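You operate a simulated robot arm through the tools that you are given. There is no shell and no other tool. Be economical: measure what you need, move in short steps, check, and stop when the job is done.

The job below is to be done with a simulated two-armed robot. You get a single attempt, and the scene is never put back.

JOB
Switch the stove on, steam the cups in the pot and heat the steel kettle to 75 C.

It is judged by the outcome, as a careful person would: the job done as asked, and still so three seconds after it is handed in. It fails if anything else is knocked over, pushed out of place, dropped, spilled or broken.

ROBOT AND FRAMES
Two 7-joint arms with fingered hands on one trunk, on a base that drives. Base frame: it is fixed to the floor where the robot stands at the start and does not move with it; the origin is under the middle of the robot, x ahead of it, y to its left, z up. Lengths are in m, angles in rad, forces in N, time in s.
The left shoulder is at the start at [0.109, 0.173, 1.076], the right one opposite. With the tool pointing down near the work surface each hand reaches from about 0.48 to 0.84 m from the robot's upright axis, wherever it stands, measured 20 degrees to its own side. Places, roughly: blue cup (6x6x4 cm) [0.6, 0, 0.8]; brown cup (6x6x4 cm) [0.6, -0.2, 0.8]; fill key [0.7, 0, 0.8]; green cup (6x6x4 cm) [0.8, -0.1, 0.9]; power key [0.7, 0, 0.8]; steel kettle (19x14x13 cm) [0.8, -0.3, 0.9]; warm key [0.7, -0.3, 0.8]; white cup (6x6x4 cm) [0.8, -0.1, 0.9]. Payload 3.5 kg a hand.
The tool frame of a hand sits at the grasp point between the pads (the TCP): z along the fingers, y along the line on which they close. The tips reach 0.03 m beyond it. Largest opening 0.104 m; the body of the gripper starts 0.035 m behind the TCP. The gripper is a hand of 3 fingers: y runs from the thumb to the fingers, the wrist lies at [-0.015, -0.104, -0.178] in the tool frame, and closing takes about 1.5 s.
Orientation is that of the tool frame in the base frame, as a unit quaternion [x, y, z, w]. With the fingers straight down and the wrist toward the robot, the tool's x, y and z point along [0, 1, 0], [1, 0, 0] and [0, 0, -1] of the base frame.

CONTROLS
- The arms move only by the tool move_arm. It takes "left_series", "right_series" or both (then of equal length, played together; a hand with none holds still); each is a list of rows, each an object (a shift or turn left out is 0, a gripper value left out holds the last) with "linear": the shift along the tool's x, y, z in m, a list of three; "rotation": the turn, a rotation vector about the tool's x, y, z in rad, a list of three; "fingers": the finger opening in m, from 0 to 0.104. In form: [{"linear": [x, y, z], "rotation": [wx, wy, wz], "fingers": fingers}, ...]. A call has 1 to 10 rows; each row is the pose to reach, as a shift and turn from the pose commanded when the call began, along the tool's axes at that moment. Rows are played at 5 a second. More than 0.05 m and 0.15 rad between two rows, or a gripper value outside its range, and nothing of the call is played. Where a pose cannot be reached the arm comes as near as it can. A force on the tool above 40 N (or 10 N above the force at the start of the call, whichever is more), or a blocked arm, ends the call early, and 0.2 s more pass. Each finger travels about 0.072 m/s and halts on what it meets, pressing with about 27 N; the grip force reading is that of the motor and also rises with nothing between the fingers. The clock runs only during rows and for 0.2 s after the last one: add rows that repeat a pose to give the fingers time. It gives the time, the measured TCP pose, the force on the tool (base axes), the opening and the grip force at its end, in the units of the frame above (readings bear some noise), with the torque about the TCP (base axes, N m) and any sound that the robot's microphone picked up.
- Cameras (640 x 400 px; columns grow to the right, rows downward): "scene" is now at [0.2095, -0.0336, 1.2636]; the picture's right is [-0.38, -0.93, 0.00], its down [-0.40, 0.16, -0.90] and it looks along [0.83, -0.34, -0.44] (base axes); focal length 216 px, centre (320, 200). "left" rides on the left gripper at [-0.064, -0.094, -0.117] in its tool frame; the picture's right is [-0.72, -0.33, 0.61], its down [0.64, -0.65, 0.40] and it looks along [0.27, 0.68, 0.68] (tool axes); focal length 238 px, centre (320, 200). "right" rides on the right gripper at [0.064, -0.094, -0.117] in its tool frame; the picture's right is [-0.72, 0.33, -0.61], its down [-0.64, -0.65, 0.40] and it looks along [-0.27, 0.68, 0.68] (tool axes); focal length 238 px, centre (320, 200). There is no depth. A picture from a camera that has moved, and an enlarged one, comes with that camera's place and axes in the base frame and with its lens.
- camera(camera): a new picture of that camera. It takes no simulated time.
- slide_trunk(by): slides the trunk up (or, below 0, down) by that many m; the arms and the scene camera ride with it, the base frame stays. It gives what a move gives, with no picture.
- steer(legs): drives the robot by 1 to 6 legs, each [ahead, left, turn to the left] in m, m and rad, along the robot's own axes; the way and the turn of a leg run together, so that a leg with both is an arc; at most 1.5 m and 3.142 rad a leg. The arms and the cameras ride along, it lands a little off, and it stops where it bumps. It gives what a move gives.
- hand_shape(shape, hand): the hand has 3 fingers and takes this shape, open, in about a second: jaw (thumb against the fingers, like two jaws); tri (thumb and two fingers); tip (a fingertip pinch); poke (one finger out to press); point (the index stretched); flat (the hand flat); cup (the hand cupped); fist (a fist). The gripper value then closes the fingers along that shape, each until it touches; the sizes above hold for jaw. It gives what a move gives, with no picture.
- pan_tilt(pan, tilt): turns the head with the scene camera to pan (to the left, within 1.501 rad either way) and tilt (down, from -0.506 to 1.204), counted from straight ahead of the robot. It gives what a move gives.
- close_up(camera, box): a new picture of the part [left, top, right, bottom] of that camera's present view, enlarged. It takes no simulated time.
- hand_in(): hands the job in; it is judged then, once.

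Work in short steps. Places have to be worked out from the pictures, the camera data and where the tool is seen: move nearer, look again, correct. Check each grasp and each placing, and mend what went wrong. You have 120 turns and 88 pictures in all, those below and enlarged ones among them. Open the grippers and draw the arms clear of the work before you hand the job in, unless the task says otherwise; then end with one line.

The tools are called as name(argument=value, ...) on one line, values as JSON. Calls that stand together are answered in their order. move_arm: Moves the arms, as the interface text tells. Its arguments: {"type":"object","properties":{"left_series":{"type":"array"},"right_series":{"type":"array"}},"required":[]} The other tools are called the same way: slide_trunk (by) slides the trunk up or down; hand_shape (shape, hand) gives the hand a shape; steer (legs) drives the base; pan_tilt (pan, tilt) turns the head that bears the scene camera; camera (camera) takes a picture; close_up (camera, box) takes an enlarged picture of a part of a camera's view; hand_in () hands the job in.

At the start:

```text
time_s: 0.0
left_tool_pos: [0.5634, 0.0678, 1.1988]
left_ee_rot: [0.708, 0.707, 0.0, 0.0]
left_contact_force: [1.0, 0.2, -0.6]
left_wrist_torque: [-0.01, 0.01, 0.0]
left_grip_width: 0.1034
left_finger_force: 0.0
left_shape: jaw
right_tool_pos: [0.448, -0.3546, 1.1484]
right_ee_rot: [0.707, 0.707, 0.0, 0.0]
right_contact_force: [0.5, 0.0, -0.2]
right_wrist_torque: [0.0, 0.01, -0.02]
right_grip_width: 0.1039
right_finger_force: 0.1
right_shape: jaw
trunk travel left (down, up): [-0.175, 0.579]
robot x, y, heading: [0.0, -0.0018, -0.0]
head pan, tilt: [-0.387, 0.45]
```

scene: 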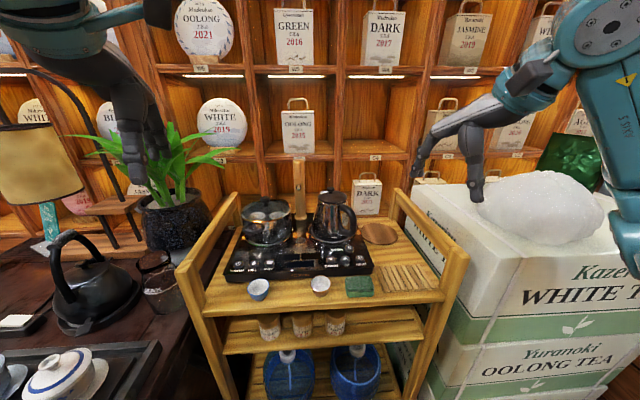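
right: 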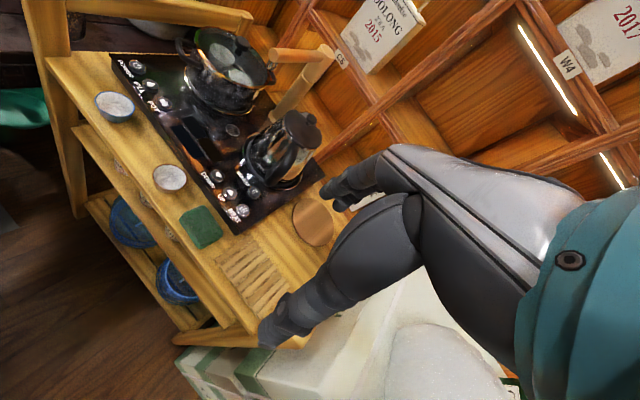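
left: 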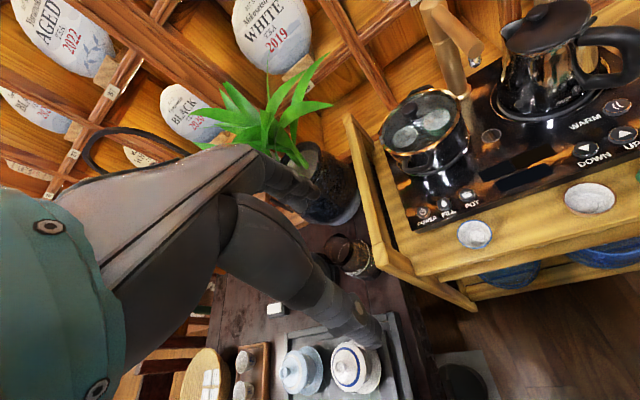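

The stove has a key row on each side; I enlarge the panel to read keys and display.

close_up(camera="scene", box=[215, 180, 395, 300])

close_up(camera="left", box=[370, 60, 640, 240])

close_up(camera="right", box=[90, 20, 350, 240])

```text
3.33 times, centred on (305, 240) of scene
camera zoom: at [0.2095, -0.0336, 1.2636], right [-0.38, -0.93, 0.0], down [-0.4, 0.16, -0.9], along [0.83, -0.34, -0.44], focal length 721 px, centre (370, 67)
```

zoom: 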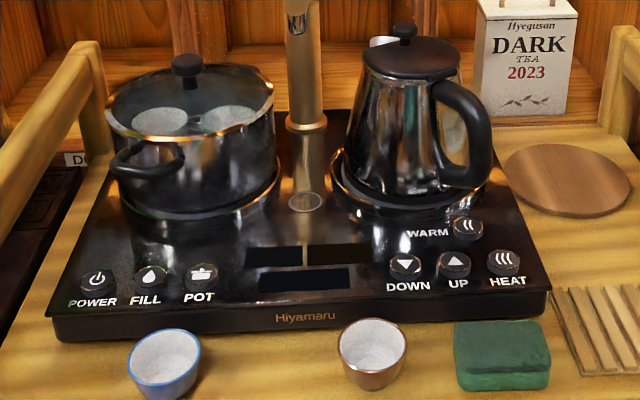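

```text
2.22 times, centred on (505, 150) of left
camera zoom: at [0.4687, 0.005, 1.3159], right [-0.33, -0.72, -0.61], down [-0.65, 0.64, -0.4], along [0.68, 0.27, -0.68], focal length 530 px, centre (-91, 311)
```

zoom: 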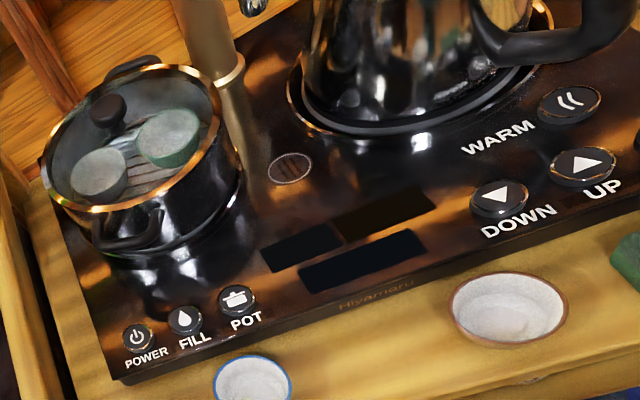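

```text
1.82 times, centred on (220, 130) of right
camera zoom: at [0.3549, -0.2915, 1.2661], right [0.33, -0.72, 0.61], down [-0.65, -0.64, -0.4], along [0.68, -0.27, -0.68], focal length 433 px, centre (502, 327)
```

zoom: 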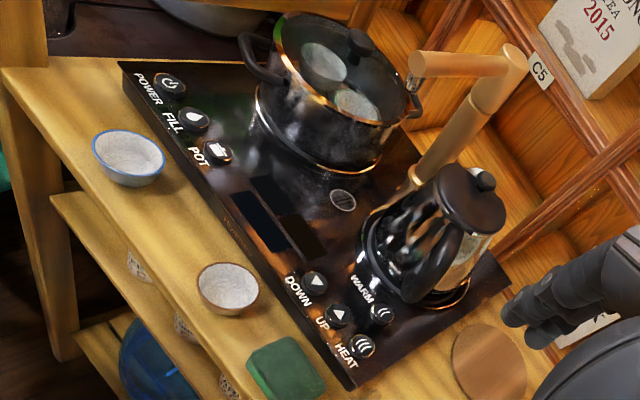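

Stove is yawed about -0.33 rad, key tops near z≈0.85: POWER ≈ (0.712, 0.00), POT ≈ (0.683, -0.078), HEAT ≈ (0.606, -0.319), UP ≈ (0.62, -0.279), DOWN ≈ (0.633, -0.24). I put both hands in poke shape and see where the fingertip is.

hand_shape(hand="left", shape="poke")

hand_shape(hand="right", shape="poke")

camera(camera="left")

camera(camera="scene")

```text
time_s: 0.9
left_tool_pos: [0.5632, 0.0687, 1.1984]
left_ee_rot: [0.707, 0.707, 0.0, 0.0]
left_contact_force: [0.4, 0.1, 0.5]
left_wrist_torque: [0.0, 0.02, 0.02]
left_grip_width: 0.0
left_finger_force: 0.0
left_shape: poke
right_tool_pos: [0.4483, -0.3551, 1.1493]
right_ee_rot: [0.707, 0.707, 0.0, 0.0]
right_contact_force: [-0.5, -0.9, 0.1]
right_wrist_torque: [0.0, 0.03, 0.0]
right_grip_width: 0.1037
right_finger_force: 0.0
right_shape: jaw
trunk travel left (down, up): [-0.175, 0.579]
robot x, y, heading: [0.0031, -0.001, 0.004]
head pan, tilt: [-0.387, 0.45]
```

```text
time_s: 1.8
left_tool_pos: [0.5625, 0.0698, 1.1984]
left_ee_rot: [0.707, 0.707, 0.001, -0.001]
left_contact_force: [-0.2, -0.2, -0.7]
left_wrist_torque: [0.01, -0.01, -0.01]
left_grip_width: 0.0
left_finger_force: 0.0
left_shape: poke
right_tool_pos: [0.4485, -0.3554, 1.1493]
right_ee_rot: [0.708, 0.707, 0.001, 0.0]
right_contact_force: [0.2, -0.2, -1.4]
right_wrist_torque: [0.02, 0.04, 0.0]
right_grip_width: 0.0
right_finger_force: 0.0
right_shape: poke
trunk travel left (down, up): [-0.175, 0.579]
robot x, y, heading: [0.0021, 0.0013, -0.0]
head pan, tilt: [-0.387, 0.45]
```

```text
81 pictures are left
camera left: at [0.4687, 0.005, 1.3158], right [-0.33, -0.72, -0.61], down [-0.65, 0.64, -0.4], along [0.68, 0.27, -0.68], focal length 238 px, centre (320, 200)
```

left: 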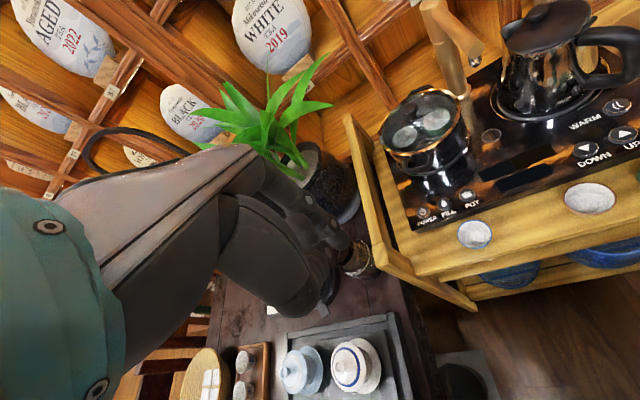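

```text
80 pictures are left
camera scene: at [0.2095, -0.0336, 1.2636], right [-0.38, -0.93, 0.0], down [-0.4, 0.16, -0.9], along [0.83, -0.34, -0.44], focal length 216 px, centre (320, 200)
```

scene: 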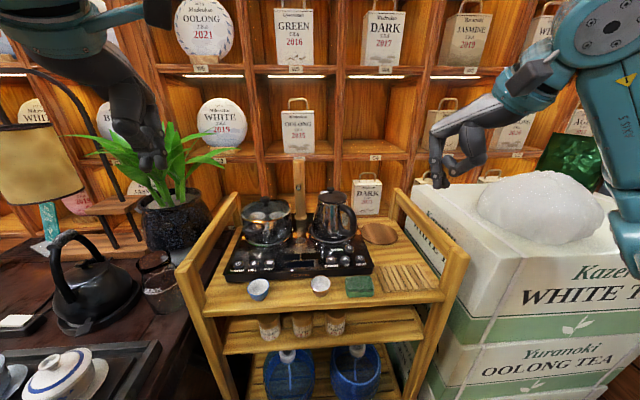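

Let me see the poke hand closely to find the fingertip relative to the TCP.

close_up(camera="scene", box=[400, 90, 520, 200])

close_up(camera="left", box=[200, 140, 400, 340])

close_up(camera="right", box=[240, 140, 440, 340])

```text
3.64 times, centred on (460, 145) of scene
camera zoom: at [0.2095, -0.0336, 1.2636], right [-0.38, -0.93, 0.0], down [-0.4, 0.16, -0.9], along [0.83, -0.34, -0.44], focal length 786 px, centre (-189, 400)
```

zoom: 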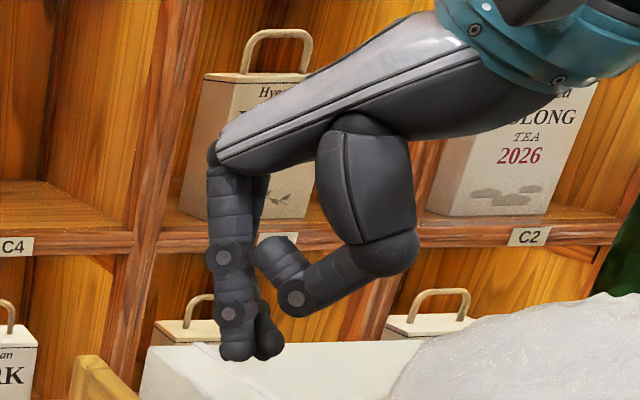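

```text
2.00 times, centred on (300, 240) of left
camera zoom: at [0.4687, 0.005, 1.3158], right [-0.33, -0.72, -0.61], down [-0.65, 0.64, -0.4], along [0.68, 0.27, -0.68], focal length 477 px, centre (360, 120)
```

zoom: 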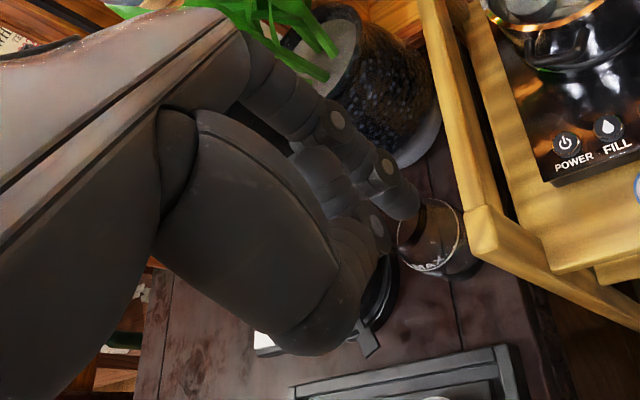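

```text
2.00 times, centred on (340, 240) of right
camera zoom: at [0.3549, -0.2914, 1.2661], right [0.33, -0.72, 0.61], down [-0.65, -0.64, -0.4], along [0.68, -0.27, -0.68], focal length 477 px, centre (280, 120)
```

zoom: 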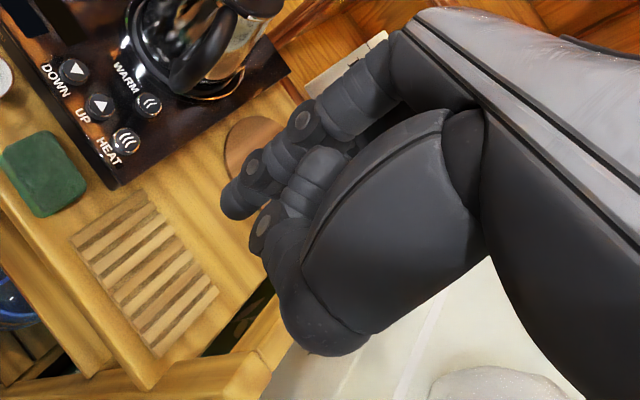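

Tip is ≈0.03 m beyond the TCP on its axis. I move the left hand over POWER, hovering at TCP z≈0.98.

move_arm(left_series=[{"linear": [-0.012, 0.025, 0.036]}, {"linear": [-0.024, 0.05, 0.072]}, {"linear": [-0.036, 0.075, 0.108]}, {"linear": [-0.048, 0.1, 0.144]}, {"linear": [-0.06, 0.125, 0.18]}, {"linear": [-0.069, 0.15, 0.215]}, {"linear": [-0.069, 0.15, 0.215]}])

camera(camera="left")

close_up(camera="scene", box=[200, 150, 400, 300])

```text
time_s: 3.4
left_tool_pos: [0.7145, -0.0011, 0.9824]
left_ee_rot: [0.707, 0.707, 0.0, 0.001]
left_contact_force: [-0.2, 0.0, -0.3]
left_wrist_torque: [-0.02, -0.02, -0.03]
left_grip_width: 0.0
left_finger_force: 0.2
left_shape: poke
right_tool_pos: [0.4483, -0.3551, 1.1497]
right_ee_rot: [0.707, 0.707, 0.0, 0.0]
right_contact_force: [-0.2, 0.5, 0.6]
right_wrist_torque: [0.03, 0.03, 0.0]
right_grip_width: 0.0001
right_finger_force: 0.1
right_shape: poke
trunk travel left (down, up): [-0.175, 0.579]
robot x, y, heading: [0.002, -0.0013, 0.002]
head pan, tilt: [-0.387, 0.45]
```

```text
76 pictures are left
camera left: at [0.6193, -0.065, 1.0999], right [-0.33, -0.72, -0.61], down [-0.65, 0.64, -0.4], along [0.68, 0.27, -0.68], focal length 238 px, centre (320, 200)
```

left: 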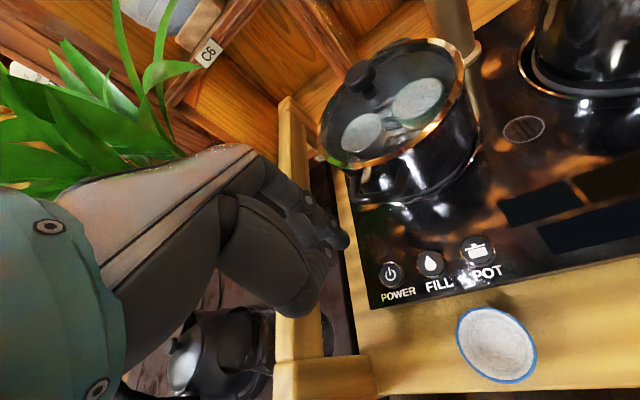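

```text
2.67 times, centred on (300, 225) of scene
camera zoom: at [0.2094, -0.0334, 1.2637], right [-0.38, -0.93, 0.0], down [-0.4, 0.16, -0.9], along [0.83, -0.34, -0.44], focal length 577 px, centre (373, 133)
```

zoom: 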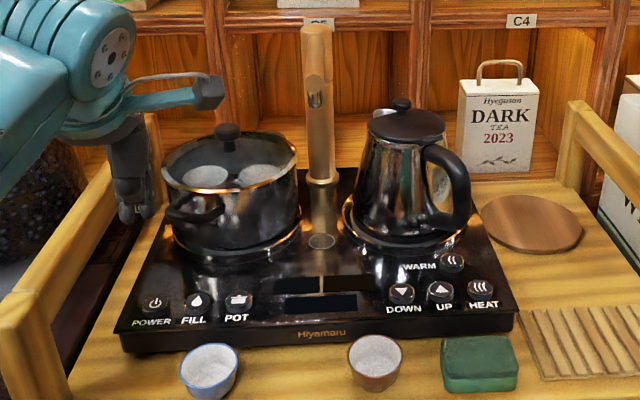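

POWER reprojects at ≈(0.717, 0.000). I check the fingertip more exactly.

close_up(camera="left", box=[280, 170, 440, 290])

close_up(camera="scene", box=[215, 180, 295, 270])

```text
3.33 times, centred on (360, 230) of left
camera zoom: at [0.6193, -0.065, 1.0999], right [-0.33, -0.72, -0.61], down [-0.65, 0.64, -0.4], along [0.68, 0.27, -0.68], focal length 794 px, centre (187, 100)
```

zoom: 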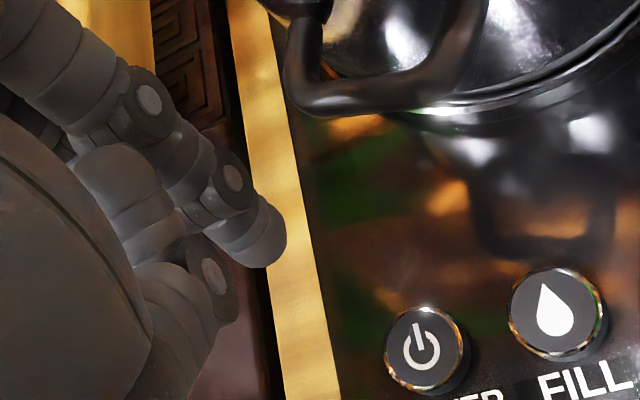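

```text
4.44 times, centred on (255, 225) of scene
camera zoom: at [0.2094, -0.0334, 1.2637], right [-0.38, -0.93, 0.0], down [-0.4, 0.16, -0.9], along [0.83, -0.34, -0.44], focal length 961 px, centre (609, 89)
```

zoom: 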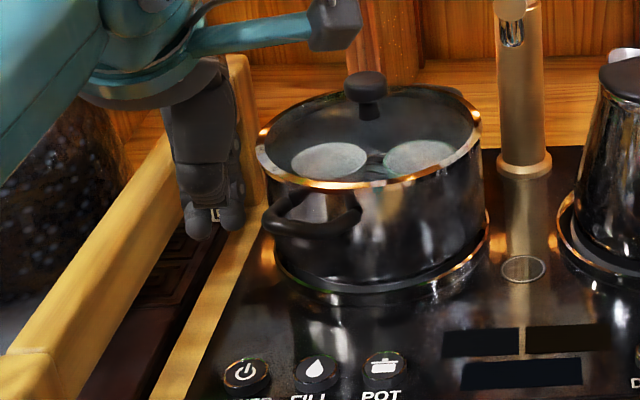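

Poke seems to show two tips side by side (±0.01 in y). I try "point" on the left to compare.

hand_shape(hand="left", shape="point")

close_up(camera="scene", box=[215, 180, 295, 270])

close_up(camera="left", box=[280, 170, 440, 290])

```text
time_s: 4.3
left_tool_pos: [0.7142, -0.0016, 0.9838]
left_ee_rot: [0.707, 0.707, 0.0, 0.0]
left_contact_force: [0.8, 0.3, -0.1]
left_wrist_torque: [0.01, 0.03, 0.02]
left_grip_width: 0.0001
left_finger_force: 0.1
left_shape: point
right_tool_pos: [0.4485, -0.3541, 1.1487]
right_ee_rot: [0.708, 0.707, -0.001, 0.0]
right_contact_force: [0.3, -0.3, -0.2]
right_wrist_torque: [0.01, -0.01, 0.04]
right_grip_width: 0.0
right_finger_force: 0.0
right_shape: poke
trunk travel left (down, up): [-0.175, 0.579]
robot x, y, heading: [-0.0012, -0.0027, -0.004]
head pan, tilt: [-0.387, 0.45]
```

```text
4.44 times, centred on (255, 225) of scene
camera zoom: at [0.2095, -0.0336, 1.2636], right [-0.38, -0.93, 0.0], down [-0.4, 0.16, -0.9], along [0.83, -0.34, -0.44], focal length 961 px, centre (609, 89)
```

zoom: 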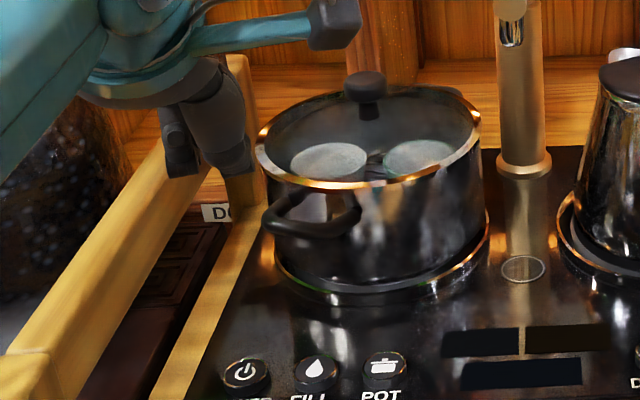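

```text
3.33 times, centred on (360, 230) of left
camera zoom: at [0.6192, -0.0651, 1.1003], right [-0.33, -0.72, -0.61], down [-0.65, 0.64, -0.4], along [0.68, 0.27, -0.68], focal length 794 px, centre (187, 100)
```

zoom: 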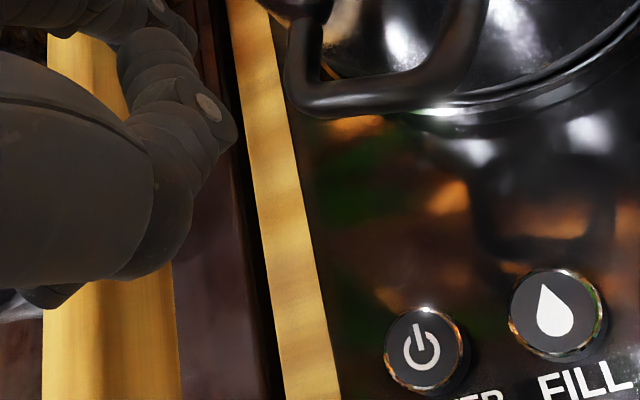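

Point is not better; back to poke on the left, descend to just above POWER and check.

hand_shape(hand="left", shape="poke")

move_arm(left_series=[{"linear": [0, 0, 0.04]}, {"linear": [0, 0, 0.075]}, {"linear": [0, 0, 0.075]}])

close_up(camera="left", box=[280, 170, 440, 290])

close_up(camera="scene", box=[215, 210, 295, 280])

```text
time_s: 5.2
left_tool_pos: [0.7148, -0.0018, 0.9832]
left_ee_rot: [0.706, 0.708, 0.0, 0.0]
left_contact_force: [0.4, -0.1, 0.2]
left_wrist_torque: [0.01, 0.02, 0.01]
left_grip_width: 0.0001
left_finger_force: 0.0
left_shape: poke
right_tool_pos: [0.4474, -0.3551, 1.1492]
right_ee_rot: [0.707, 0.707, 0.0, 0.0]
right_contact_force: [-0.3, -0.5, -0.1]
right_wrist_torque: [-0.05, 0.01, -0.02]
right_grip_width: 0.0002
right_finger_force: 0.1
right_shape: poke
trunk travel left (down, up): [-0.175, 0.579]
robot x, y, heading: [0.0006, 0.0034, 0.0]
head pan, tilt: [-0.387, 0.45]
```

```text
time_s: 6.0
left_tool_pos: [0.7145, -0.0004, 0.908]
left_ee_rot: [0.707, 0.707, 0.0, 0.0]
left_contact_force: [0.0, 0.2, 0.2]
left_wrist_torque: [0.03, -0.02, -0.03]
left_grip_width: 0.0
left_finger_force: 0.0
left_shape: poke
right_tool_pos: [0.4476, -0.3553, 1.15]
right_ee_rot: [0.707, 0.707, 0.0, 0.0]
right_contact_force: [-0.3, -0.4, 0.6]
right_wrist_torque: [-0.03, -0.02, -0.02]
right_grip_width: 0.0
right_finger_force: 0.1
right_shape: poke
trunk travel left (down, up): [-0.175, 0.579]
robot x, y, heading: [0.0002, 0.0042, 0.004]
head pan, tilt: [-0.387, 0.45]
```

```text
3.33 times, centred on (360, 230) of left
camera zoom: at [0.6189, -0.0644, 1.0249], right [-0.33, -0.72, -0.61], down [-0.65, 0.64, -0.4], along [0.68, 0.27, -0.68], focal length 794 px, centre (187, 100)
```

zoom: 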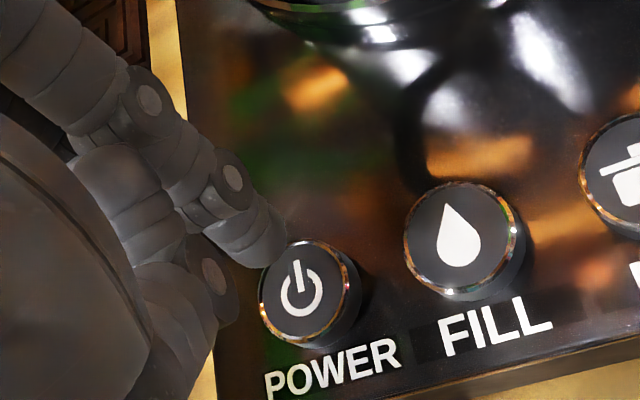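

```text
5.71 times, centred on (255, 245) of scene
camera zoom: at [0.2094, -0.0336, 1.2637], right [-0.38, -0.93, 0.0], down [-0.4, 0.16, -0.9], along [0.83, -0.34, -0.44], focal length 1236 px, centre (691, -57)
```

zoom: 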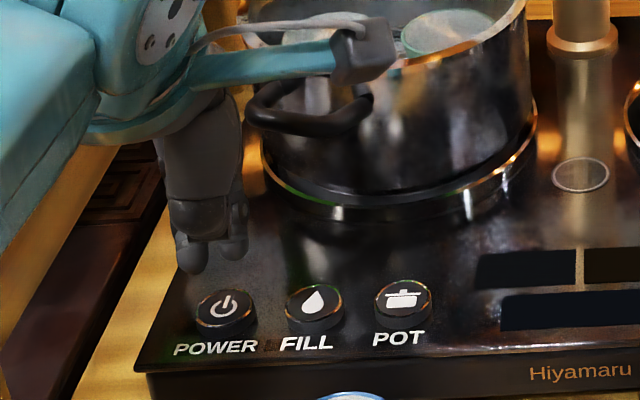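

Two fingertips straddle the TCP axis, centred over POWER. Press down gently and retreat.

move_arm(left_series=[{"linear": [0, 0, 0.015]}, {"linear": [0, 0, 0.024]}, {"linear": [0, 0, 0.028]}, {"linear": [0, 0, 0.031]}, {"linear": [0, 0, 0.033]}])

```text
time_s: 7.2
left_tool_pos: [0.7133, -0.0005, 0.8767]
left_ee_rot: [0.707, 0.707, 0.0, 0.001]
left_contact_force: [0.3, 0.1, 3.6]
left_wrist_torque: [0.06, -0.01, 0.02]
left_grip_width: 0.0
left_finger_force: 0.0
left_shape: poke
right_tool_pos: [0.4484, -0.3547, 1.1502]
right_ee_rot: [0.707, 0.707, 0.0, 0.0]
right_contact_force: [0.4, 1.0, 0.1]
right_wrist_torque: [-0.01, -0.03, -0.01]
right_grip_width: 0.0002
right_finger_force: 0.1
right_shape: poke
trunk travel left (down, up): [-0.175, 0.579]
robot x, y, heading: [-0.0021, 0.001, -0.001]
head pan, tilt: [-0.387, 0.45]
heard: click
```

A click at 3.6 N. I lift back up and look at the panel.

move_arm(left_series=[{"linear": [0, 0, -0.03]}, {"linear": [0, 0, -0.045]}])

close_up(camera="scene", box=[215, 180, 395, 300])

```text
time_s: 7.8
left_tool_pos: [0.7127, -0.0003, 0.9204]
left_ee_rot: [0.707, 0.707, 0.0, 0.001]
left_contact_force: [-1.1, -0.2, -0.8]
left_wrist_torque: [0.0, 0.01, -0.03]
left_grip_width: 0.0
left_finger_force: 0.0
left_shape: poke
right_tool_pos: [0.4484, -0.3551, 1.1484]
right_ee_rot: [0.707, 0.707, 0.0, 0.0]
right_contact_force: [0.6, 0.3, 0.2]
right_wrist_torque: [-0.01, 0.04, 0.0]
right_grip_width: 0.0002
right_finger_force: 0.0
right_shape: poke
trunk travel left (down, up): [-0.175, 0.579]
robot x, y, heading: [0.0038, 0.0014, 0.001]
head pan, tilt: [-0.387, 0.45]
```

```text
3.33 times, centred on (305, 240) of scene
camera zoom: at [0.2096, -0.0336, 1.2636], right [-0.38, -0.93, 0.0], down [-0.4, 0.16, -0.9], along [0.83, -0.34, -0.44], focal length 721 px, centre (370, 67)
```

zoom: 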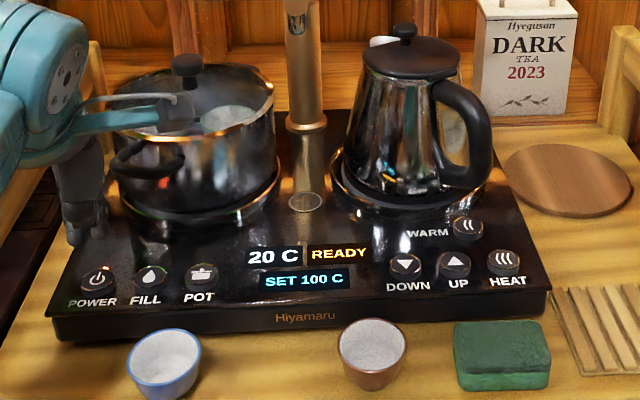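

Powered: 20 C, READY, SET 100 C. I move the left fingertip over POT (≈(0.683, -0.078)).

move_arm(left_series=[{"linear": [-0.025, -0.03, -0.01]}, {"linear": [-0.06, -0.03, -0.01]}, {"linear": [-0.077, -0.03, 0]}, {"linear": [-0.077, -0.03, 0]}])

close_up(camera="left", box=[280, 170, 440, 290])

close_up(camera="scene", box=[215, 190, 315, 280])

```text
time_s: 8.8
left_tool_pos: [0.6835, -0.0769, 0.9198]
left_ee_rot: [0.706, 0.708, 0.0, 0.0]
left_contact_force: [-0.1, 0.6, 0.6]
left_wrist_torque: [-0.01, -0.03, -0.02]
left_grip_width: 0.0
left_finger_force: 0.1
left_shape: poke
right_tool_pos: [0.4489, -0.3546, 1.1493]
right_ee_rot: [0.707, 0.707, 0.0, 0.0]
right_contact_force: [-0.1, 0.5, -0.2]
right_wrist_torque: [0.02, 0.02, 0.05]
right_grip_width: 0.0
right_finger_force: 0.1
right_shape: poke
trunk travel left (down, up): [-0.175, 0.579]
robot x, y, heading: [0.0031, 0.0012, 0.001]
head pan, tilt: [-0.387, 0.45]
```

```text
3.33 times, centred on (360, 230) of left
camera zoom: at [0.5885, -0.1408, 1.037], right [-0.33, -0.72, -0.61], down [-0.65, 0.64, -0.4], along [0.68, 0.27, -0.68], focal length 794 px, centre (187, 100)
```

zoom: 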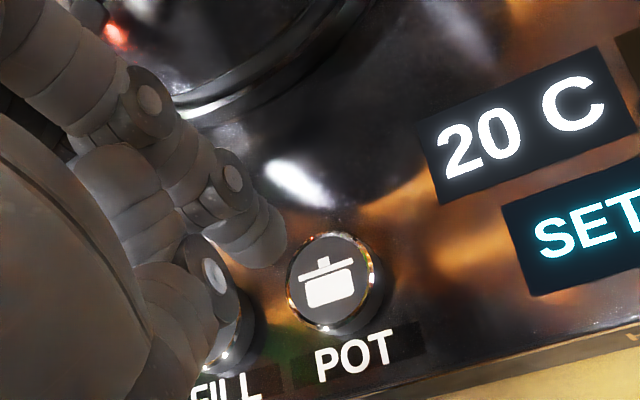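

```text
4.44 times, centred on (265, 235) of scene
camera zoom: at [0.2095, -0.0336, 1.2636], right [-0.38, -0.93, 0.0], down [-0.4, 0.16, -0.9], along [0.83, -0.34, -0.44], focal length 961 px, centre (564, 44)
```

zoom: 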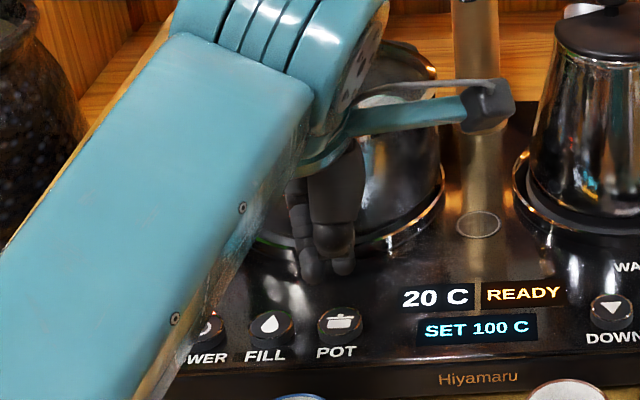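

POT key at ≈(0.688, -0.081); small correction and press.

move_arm(left_series=[{"linear": [-0.004, 0.004, 0.015]}, {"linear": [-0.004, 0.004, 0.03]}, {"linear": [-0.004, 0.004, 0.036]}, {"linear": [-0.004, 0.004, 0.04]}, {"linear": [-0.004, 0.004, 0.043]}, {"linear": [-0.004, 0.004, 0.045]}])

move_arm(left_series=[{"linear": [0, 0, -0.03]}, {"linear": [0, 0, -0.045]}])

close_up(camera="scene", box=[215, 180, 395, 300])

```text
time_s: 10.2
left_tool_pos: [0.6875, -0.0809, 0.8757]
left_ee_rot: [0.707, 0.707, 0.001, 0.001]
left_contact_force: [1.3, 0.4, 3.5]
left_wrist_torque: [0.07, -0.04, -0.01]
left_grip_width: 0.0
left_finger_force: 0.1
left_shape: poke
right_tool_pos: [0.4481, -0.3554, 1.1491]
right_ee_rot: [0.707, 0.707, 0.0, 0.0]
right_contact_force: [0.5, -0.7, -0.8]
right_wrist_torque: [0.01, 0.02, 0.03]
right_grip_width: 0.0001
right_finger_force: 0.1
right_shape: poke
trunk travel left (down, up): [-0.175, 0.579]
robot x, y, heading: [0.0003, -0.0013, 0.001]
head pan, tilt: [-0.387, 0.45]
heard: click
```

```text
time_s: 10.8
left_tool_pos: [0.6861, -0.0823, 0.921]
left_ee_rot: [0.707, 0.707, -0.001, -0.001]
left_contact_force: [0.6, -1.5, 0.0]
left_wrist_torque: [-0.01, -0.01, 0.0]
left_grip_width: 0.0003
left_finger_force: 0.1
left_shape: poke
right_tool_pos: [0.4489, -0.3557, 1.1482]
right_ee_rot: [0.707, 0.707, 0.0, 0.0]
right_contact_force: [0.0, 0.2, 0.9]
right_wrist_torque: [0.0, 0.05, 0.02]
right_grip_width: 0.0
right_finger_force: 0.0
right_shape: poke
trunk travel left (down, up): [-0.175, 0.579]
robot x, y, heading: [-0.0005, 0.0027, 0.002]
head pan, tilt: [-0.387, 0.45]
```

```text
3.33 times, centred on (305, 240) of scene
camera zoom: at [0.2095, -0.0337, 1.2636], right [-0.38, -0.93, 0.0], down [-0.4, 0.16, -0.9], along [0.83, -0.34, -0.44], focal length 721 px, centre (370, 67)
```

zoom: 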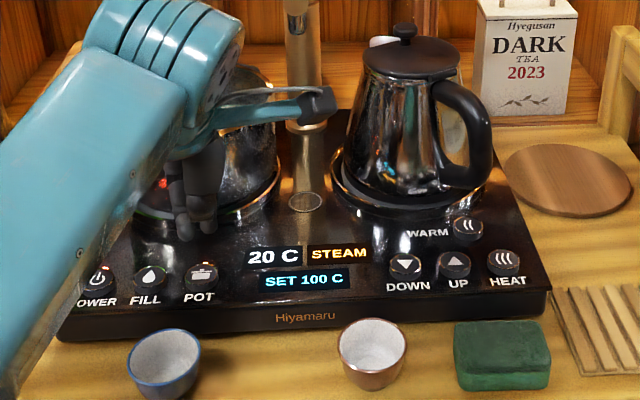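

STEAM shows. Withdraw the left arm up and left, and bring the right hand above DOWN (≈(0.633, -0.24)).

move_arm(left_series=[{"linear": [0, 0, -0.05]}, {"linear": [0, -0.02, -0.09]}, {"linear": [0.03, -0.05, -0.12]}, {"linear": [0.06, -0.07, -0.15]}, {"linear": [0.09, -0.09, -0.18]}, {"linear": [0.12, -0.1, -0.21]}, {"linear": [0.15, -0.12, -0.24]}], right_series=[{"linear": [0, 0, 0]}, {"linear": [0, 0, 0]}, {"linear": [0.02, 0.035, 0.02]}, {"linear": [0.045, 0.07, 0.04]}, {"linear": [0.07, 0.105, 0.06]}, {"linear": [0.095, 0.14, 0.08]}, {"linear": [0.115, 0.175, 0.1]}])

move_arm(right_series=[{"linear": [0, 0.005, 0.035]}, {"linear": [0, 0.01, 0.07]}, {"linear": [0, 0.01, 0.1]}, {"linear": [0, 0.01, 0.1]}])

camera(camera="right")

close_up(camera="scene", box=[215, 150, 395, 300])

```text
refused: row 3 steps farther than a row can; nothing moved
```

```text
time_s: 11.8
left_tool_pos: [0.6868, -0.0806, 0.9215]
left_ee_rot: [0.707, 0.707, 0.0, 0.0]
left_contact_force: [0.4, 0.1, 0.5]
left_wrist_torque: [-0.02, 0.02, 0.01]
left_grip_width: 0.0
left_finger_force: 0.1
left_shape: poke
right_tool_pos: [0.4591, -0.3544, 1.0472]
right_ee_rot: [0.707, 0.707, 0.0, 0.001]
right_contact_force: [-0.4, -0.4, -0.2]
right_wrist_torque: [-0.01, 0.0, 0.01]
right_grip_width: 0.0
right_finger_force: 0.0
right_shape: poke
trunk travel left (down, up): [-0.175, 0.579]
robot x, y, heading: [0.0028, 0.0017, -0.006]
head pan, tilt: [-0.387, 0.45]
```

```text
64 pictures are left
camera right: at [0.3648, -0.2919, 1.165], right [0.33, -0.72, 0.61], down [-0.65, -0.64, -0.4], along [0.68, -0.27, -0.68], focal length 238 px, centre (320, 200)
```

right: 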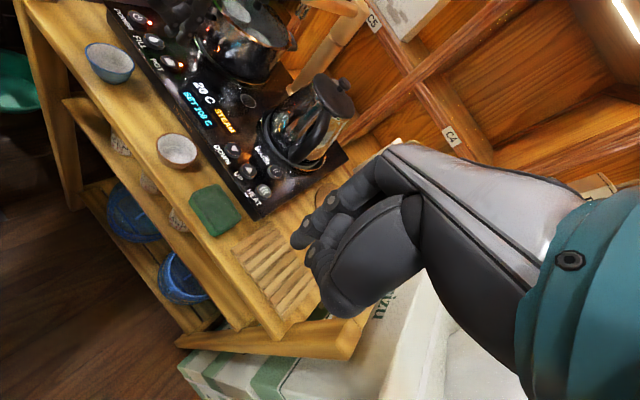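

```text
2.67 times, centred on (305, 225) of scene
camera zoom: at [0.2095, -0.0336, 1.2636], right [-0.38, -0.93, 0.0], down [-0.4, 0.16, -0.9], along [0.83, -0.34, -0.44], focal length 577 px, centre (360, 133)
```

zoom: 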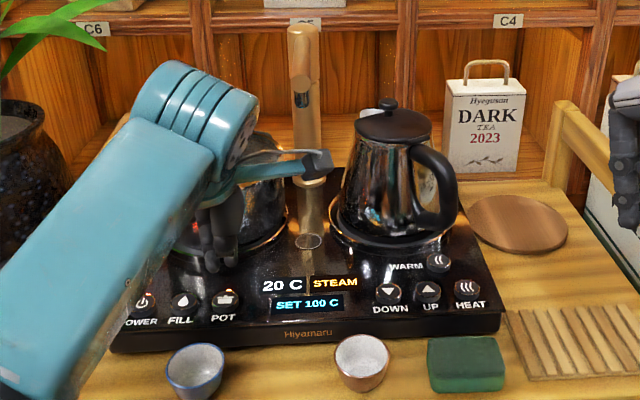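

Only the small descent was played. I withdraw the left arm with smaller steps and move the right over DOWN.

move_arm(left_series=[{"linear": [0, 0, -0.045]}, {"linear": [0, -0.015, -0.085]}, {"linear": [0.02, -0.03, -0.115]}, {"linear": [0.04, -0.045, -0.145]}, {"linear": [0.06, -0.06, -0.175]}, {"linear": [0.085, -0.075, -0.205]}, {"linear": [0.11, -0.09, -0.235]}, {"linear": [0.135, -0.105, -0.265]}], right_series=[{"linear": [0, 0, 0]}, {"linear": [0, 0, 0]}, {"linear": [0.02, 0.03, 0]}, {"linear": [0.04, 0.06, -0.01]}, {"linear": [0.06, 0.09, 0]}, {"linear": [0.08, 0.12, 0.02]}, {"linear": [0.1, 0.15, 0.05]}, {"linear": [0.114, 0.17, 0.08]}])

camera(camera="right")

close_up(camera="scene", box=[215, 150, 395, 300])

```text
time_s: 13.6
left_tool_pos: [0.5811, 0.0553, 1.1855]
left_ee_rot: [0.707, 0.707, -0.001, -0.001]
left_contact_force: [0.0, 0.5, 0.7]
left_wrist_torque: [-0.01, -0.02, 0.02]
left_grip_width: 0.0
left_finger_force: 0.1
left_shape: poke
right_tool_pos: [0.6289, -0.2405, 0.9688]
right_ee_rot: [0.707, 0.707, 0.001, 0.002]
right_contact_force: [0.5, -0.2, 0.7]
right_wrist_torque: [0.02, -0.02, 0.0]
right_grip_width: 0.0
right_finger_force: 0.0
right_shape: poke
trunk travel left (down, up): [-0.175, 0.579]
robot x, y, heading: [0.0014, 0.0033, 0.004]
head pan, tilt: [-0.387, 0.45]
```

```text
62 pictures are left
camera right: at [0.5353, -0.1774, 1.0855], right [0.33, -0.72, 0.61], down [-0.65, -0.64, -0.4], along [0.68, -0.27, -0.68], focal length 238 px, centre (320, 200)
```

right: 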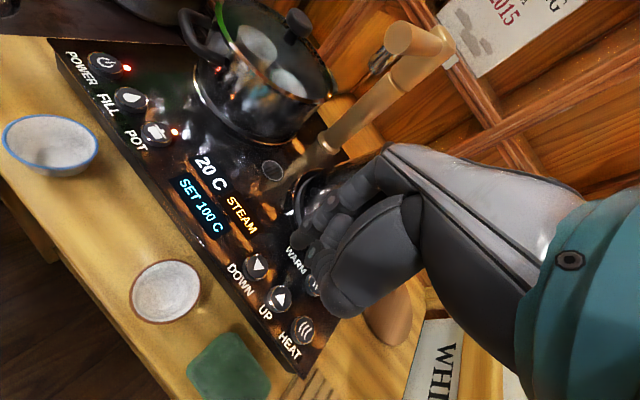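

```text
2.67 times, centred on (305, 225) of scene
camera zoom: at [0.2093, -0.0331, 1.2637], right [-0.38, -0.93, 0.0], down [-0.4, 0.16, -0.9], along [0.83, -0.34, -0.44], focal length 577 px, centre (360, 133)
```

zoom: 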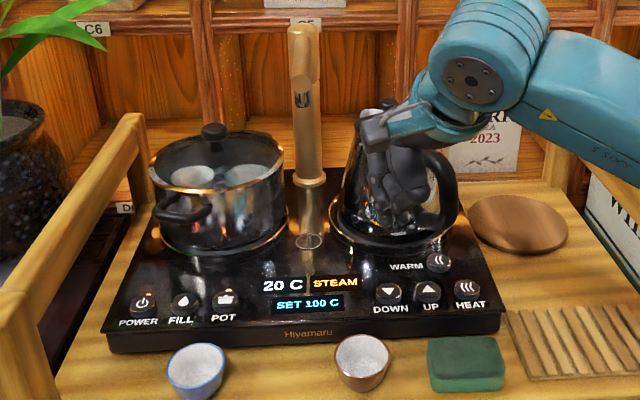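

DOWN reprojects at (0.636, -0.239). Correct by +6 mm x and press once to see the step size.

move_arm(right_series=[{"linear": [0.001, 0.006, 0.035]}, {"linear": [0.001, 0.006, 0.065]}, {"linear": [0.001, 0.006, 0.078]}, {"linear": [0.001, 0.006, 0.085]}, {"linear": [0.001, 0.006, 0.09]}, {"linear": [0.001, 0.006, 0.093]}])

move_arm(right_series=[{"linear": [0, 0, -0.015]}, {"linear": [0, 0, -0.02]}])

close_up(camera="scene", box=[215, 180, 395, 300])

```text
time_s: 15.0
left_tool_pos: [0.582, 0.0538, 1.1871]
left_ee_rot: [0.707, 0.707, 0.0, 0.0]
left_contact_force: [-0.4, -0.7, 0.4]
left_wrist_torque: [-0.02, 0.0, 0.0]
left_grip_width: 0.0001
left_finger_force: 0.1
left_shape: poke
right_tool_pos: [0.6347, -0.2403, 0.8758]
right_ee_rot: [0.707, 0.707, 0.001, 0.001]
right_contact_force: [2.6, 0.0, 3.7]
right_wrist_torque: [-0.09, 0.0, -0.01]
right_grip_width: 0.0002
right_finger_force: 0.2
right_shape: poke
trunk travel left (down, up): [-0.175, 0.579]
robot x, y, heading: [-0.0, -0.0023, -0.0]
head pan, tilt: [-0.387, 0.45]
heard: click
```

```text
time_s: 15.6
left_tool_pos: [0.5806, 0.054, 1.186]
left_ee_rot: [0.707, 0.707, 0.0, -0.001]
left_contact_force: [-0.2, 0.4, 0.8]
left_wrist_torque: [-0.01, 0.01, -0.01]
left_grip_width: 0.0002
left_finger_force: 0.0
left_shape: poke
right_tool_pos: [0.6346, -0.2402, 0.8974]
right_ee_rot: [0.707, 0.707, 0.0, 0.0]
right_contact_force: [-0.1, 0.9, -0.2]
right_wrist_torque: [0.04, -0.04, 0.04]
right_grip_width: 0.0001
right_finger_force: 0.0
right_shape: poke
trunk travel left (down, up): [-0.175, 0.579]
robot x, y, heading: [0.001, 0.0011, 0.001]
head pan, tilt: [-0.387, 0.45]
```

```text
3.33 times, centred on (305, 240) of scene
camera zoom: at [0.2096, -0.0336, 1.2636], right [-0.38, -0.93, 0.0], down [-0.4, 0.16, -0.9], along [0.83, -0.34, -0.44], focal length 721 px, centre (370, 67)
```

zoom: 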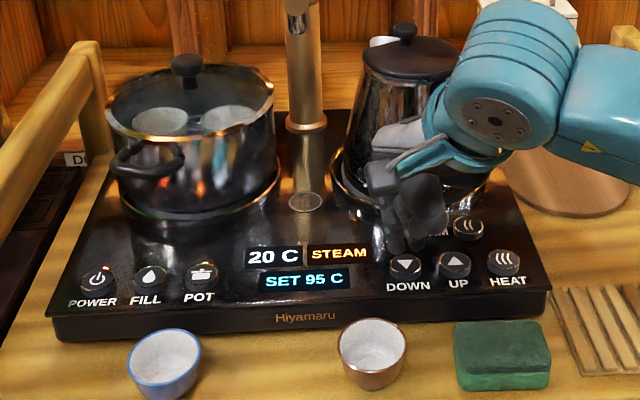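

Step is 5 C: SET 95. Four more presses are needed; I make two in one call and check.

move_arm(right_series=[{"linear": [0, 0, 0.012]}, {"linear": [0, 0, 0.019]}, {"linear": [0, 0, 0.021]}, {"linear": [0, 0, 0.005]}, {"linear": [0, 0, 0]}, {"linear": [0, 0, 0.012]}, {"linear": [0, 0, 0.019]}, {"linear": [0, 0, 0.021]}, {"linear": [0, 0, 0.005]}, {"linear": [0, 0, 0]}])

close_up(camera="scene", box=[215, 180, 395, 300])

```text
time_s: 17.8
left_tool_pos: [0.5811, 0.0534, 1.1864]
left_ee_rot: [0.707, 0.707, 0.0, 0.001]
left_contact_force: [0.4, -0.4, -0.1]
left_wrist_torque: [0.0, -0.01, 0.03]
left_grip_width: 0.0001
left_finger_force: 0.1
left_shape: poke
right_tool_pos: [0.6332, -0.2406, 0.8964]
right_ee_rot: [0.707, 0.707, 0.0, 0.0]
right_contact_force: [-0.3, -0.1, -0.8]
right_wrist_torque: [0.03, 0.01, -0.01]
right_grip_width: 0.0
right_finger_force: 0.1
right_shape: poke
trunk travel left (down, up): [-0.175, 0.579]
robot x, y, heading: [-0.0045, 0.0017, -0.004]
head pan, tilt: [-0.387, 0.45]
heard: click, click
```

```text
3.33 times, centred on (305, 240) of scene
camera zoom: at [0.2096, -0.0336, 1.2636], right [-0.38, -0.93, 0.0], down [-0.4, 0.16, -0.9], along [0.83, -0.34, -0.44], focal length 721 px, centre (370, 67)
```

zoom: 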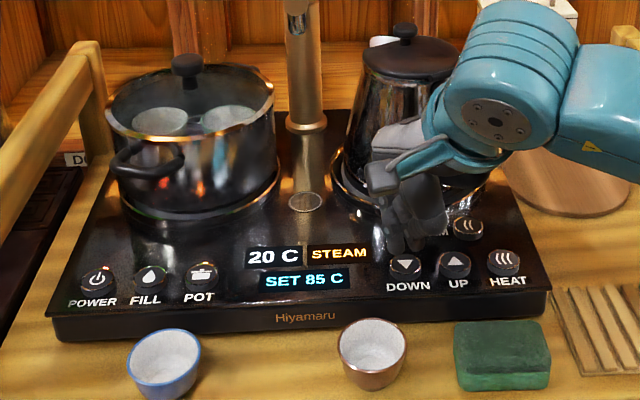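

SET 85 C; two more presses the same way.

move_arm(right_series=[{"linear": [0, 0, 0.012]}, {"linear": [0, 0, 0.019]}, {"linear": [0, 0, 0.021]}, {"linear": [0, 0, 0.005]}, {"linear": [0, 0, 0]}, {"linear": [0, 0, 0.012]}, {"linear": [0, 0, 0.019]}, {"linear": [0, 0, 0.021]}, {"linear": [0, 0, 0.005]}, {"linear": [0, 0, -0.02]}])

close_up(camera="scene", box=[215, 180, 395, 300])

```text
time_s: 20.0
left_tool_pos: [0.5813, 0.0535, 1.1861]
left_ee_rot: [0.707, 0.707, 0.0, 0.0]
left_contact_force: [-0.2, -0.4, 0.1]
left_wrist_torque: [-0.03, 0.02, 0.04]
left_grip_width: 0.0001
left_finger_force: 0.1
left_shape: poke
right_tool_pos: [0.6348, -0.24, 0.9168]
right_ee_rot: [0.707, 0.707, -0.001, 0.0]
right_contact_force: [0.0, 0.3, 0.0]
right_wrist_torque: [0.02, 0.0, 0.02]
right_grip_width: 0.0002
right_finger_force: 0.0
right_shape: poke
trunk travel left (down, up): [-0.175, 0.579]
robot x, y, heading: [-0.0014, -0.0004, -0.003]
head pan, tilt: [-0.387, 0.45]
heard: click, click
```

```text
3.33 times, centred on (305, 240) of scene
camera zoom: at [0.2094, -0.0335, 1.2636], right [-0.38, -0.93, 0.0], down [-0.4, 0.16, -0.9], along [0.83, -0.34, -0.44], focal length 721 px, centre (370, 67)
```

zoom: 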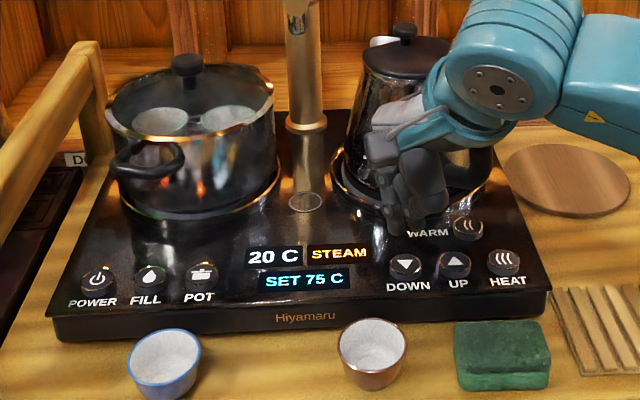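

SET 75 C. Now move the right fingertip over HEAT (≈(0.608, -0.319)).

move_arm(right_series=[{"linear": [-0.02, -0.027, 0]}, {"linear": [-0.055, -0.027, 0]}, {"linear": [-0.079, -0.027, 0]}, {"linear": [-0.079, -0.027, 0]}])

close_up(camera="right", box=[180, 170, 380, 320])

```text
time_s: 21.0
left_tool_pos: [0.582, 0.0541, 1.1864]
left_ee_rot: [0.707, 0.707, 0.0, 0.0]
left_contact_force: [0.1, -1.2, -0.1]
left_wrist_torque: [0.03, 0.05, -0.01]
left_grip_width: 0.0
left_finger_force: 0.0
left_shape: poke
right_tool_pos: [0.6074, -0.3208, 0.9166]
right_ee_rot: [0.708, 0.706, -0.001, 0.0]
right_contact_force: [0.0, -1.1, 0.3]
right_wrist_torque: [0.02, -0.02, -0.01]
right_grip_width: 0.0
right_finger_force: 0.2
right_shape: poke
trunk travel left (down, up): [-0.175, 0.579]
robot x, y, heading: [0.0006, -0.0007, 0.004]
head pan, tilt: [-0.387, 0.45]
```

```text
2.67 times, centred on (280, 245) of right
camera zoom: at [0.5135, -0.2554, 1.0329], right [0.33, -0.72, 0.61], down [-0.65, -0.64, -0.4], along [0.68, -0.27, -0.68], focal length 636 px, centre (427, 80)
```

zoom: 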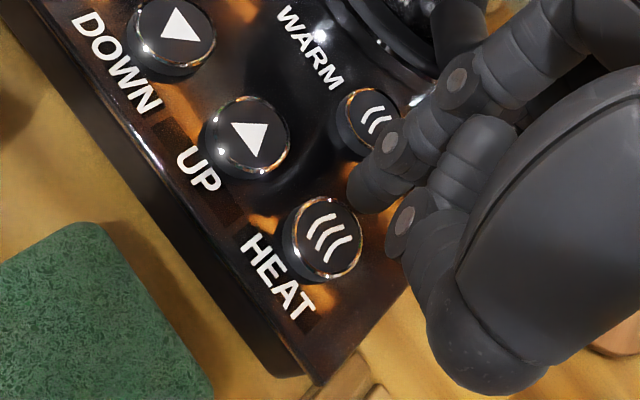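

HEAT is at ≈(0.610, -0.320), nearly beneath; press.

move_arm(right_series=[{"linear": [0.001, 0.003, 0.015]}, {"linear": [0.001, 0.003, 0.028]}, {"linear": [0.001, 0.003, 0.036]}, {"linear": [0.001, 0.003, 0.041]}, {"linear": [0.001, 0.003, 0.015]}, {"linear": [0.001, 0, -0.02]}])

close_up(camera="scene", box=[215, 180, 395, 300])

```text
time_s: 22.4
left_tool_pos: [0.5814, 0.054, 1.1874]
left_ee_rot: [0.706, 0.708, 0.0, 0.0]
left_contact_force: [0.2, -0.8, 0.3]
left_wrist_torque: [0.02, -0.02, 0.01]
left_grip_width: 0.0
left_finger_force: 0.0
left_shape: poke
right_tool_pos: [0.6064, -0.3181, 0.936]
right_ee_rot: [0.707, 0.708, 0.0, 0.0]
right_contact_force: [-0.3, 0.0, -0.1]
right_wrist_torque: [0.03, 0.01, 0.04]
right_grip_width: 0.0
right_finger_force: 0.1
right_shape: poke
trunk travel left (down, up): [-0.175, 0.579]
robot x, y, heading: [0.0025, 0.0003, 0.002]
head pan, tilt: [-0.387, 0.45]
heard: click
```

```text
3.33 times, centred on (305, 240) of scene
camera zoom: at [0.2093, -0.0335, 1.2637], right [-0.38, -0.93, 0.0], down [-0.4, 0.16, -0.9], along [0.83, -0.34, -0.44], focal length 721 px, centre (370, 67)
```

zoom: 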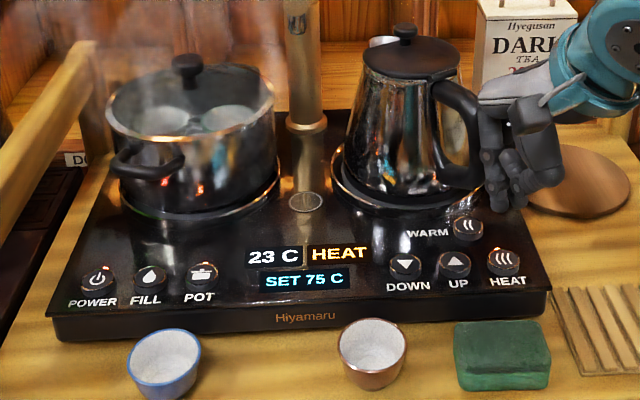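

Heating: 23 C, and the pot steams. Withdraw the right arm up and back, then wait for 75 C.

move_arm(right_series=[{"linear": [0, -0.02, -0.04]}, {"linear": [-0.01, -0.045, -0.08]}, {"linear": [-0.02, -0.07, -0.12]}, {"linear": [-0.03, -0.1, -0.15]}, {"linear": [-0.035, -0.13, -0.18]}, {"linear": [-0.04, -0.155, -0.21]}])

close_up(camera="scene", box=[215, 180, 395, 300])

camera(camera="right")

```text
time_s: 23.8
left_tool_pos: [0.5811, 0.0537, 1.1869]
left_ee_rot: [0.706, 0.708, 0.0, 0.0]
left_contact_force: [-0.3, 1.3, 0.4]
left_wrist_torque: [0.02, -0.02, 0.0]
left_grip_width: 0.0
left_finger_force: 0.1
left_shape: poke
right_tool_pos: [0.4516, -0.3576, 1.1471]
right_ee_rot: [0.706, 0.708, -0.001, 0.001]
right_contact_force: [0.4, 0.2, 0.2]
right_wrist_torque: [-0.01, -0.01, -0.01]
right_grip_width: 0.0
right_finger_force: 0.1
right_shape: poke
trunk travel left (down, up): [-0.175, 0.579]
robot x, y, heading: [0.0009, -0.0003, -0.002]
head pan, tilt: [-0.387, 0.45]
```

```text
3.33 times, centred on (305, 240) of scene
camera zoom: at [0.2091, -0.0335, 1.2637], right [-0.38, -0.93, 0.0], down [-0.4, 0.16, -0.9], along [0.83, -0.34, -0.44], focal length 721 px, centre (370, 67)
```

zoom: 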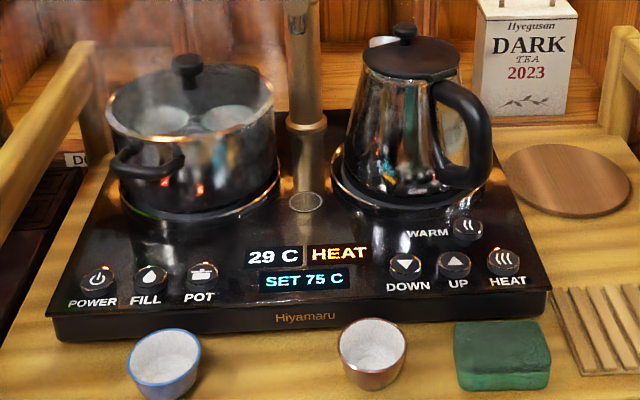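

```text
54 pictures are left
camera right: at [0.3575, -0.2942, 1.2643], right [0.33, -0.72, 0.61], down [-0.65, -0.64, -0.4], along [0.68, -0.27, -0.68], focal length 238 px, centre (320, 200)
```

right: 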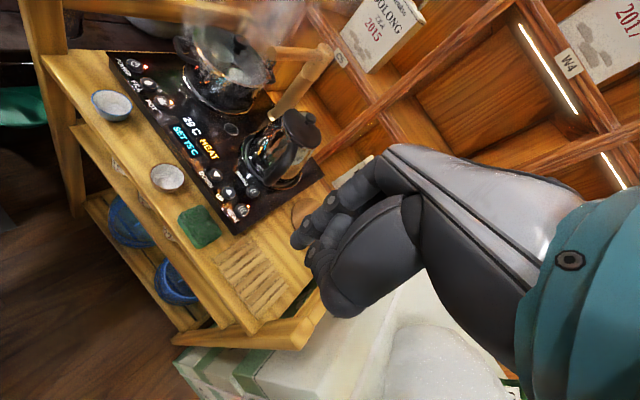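

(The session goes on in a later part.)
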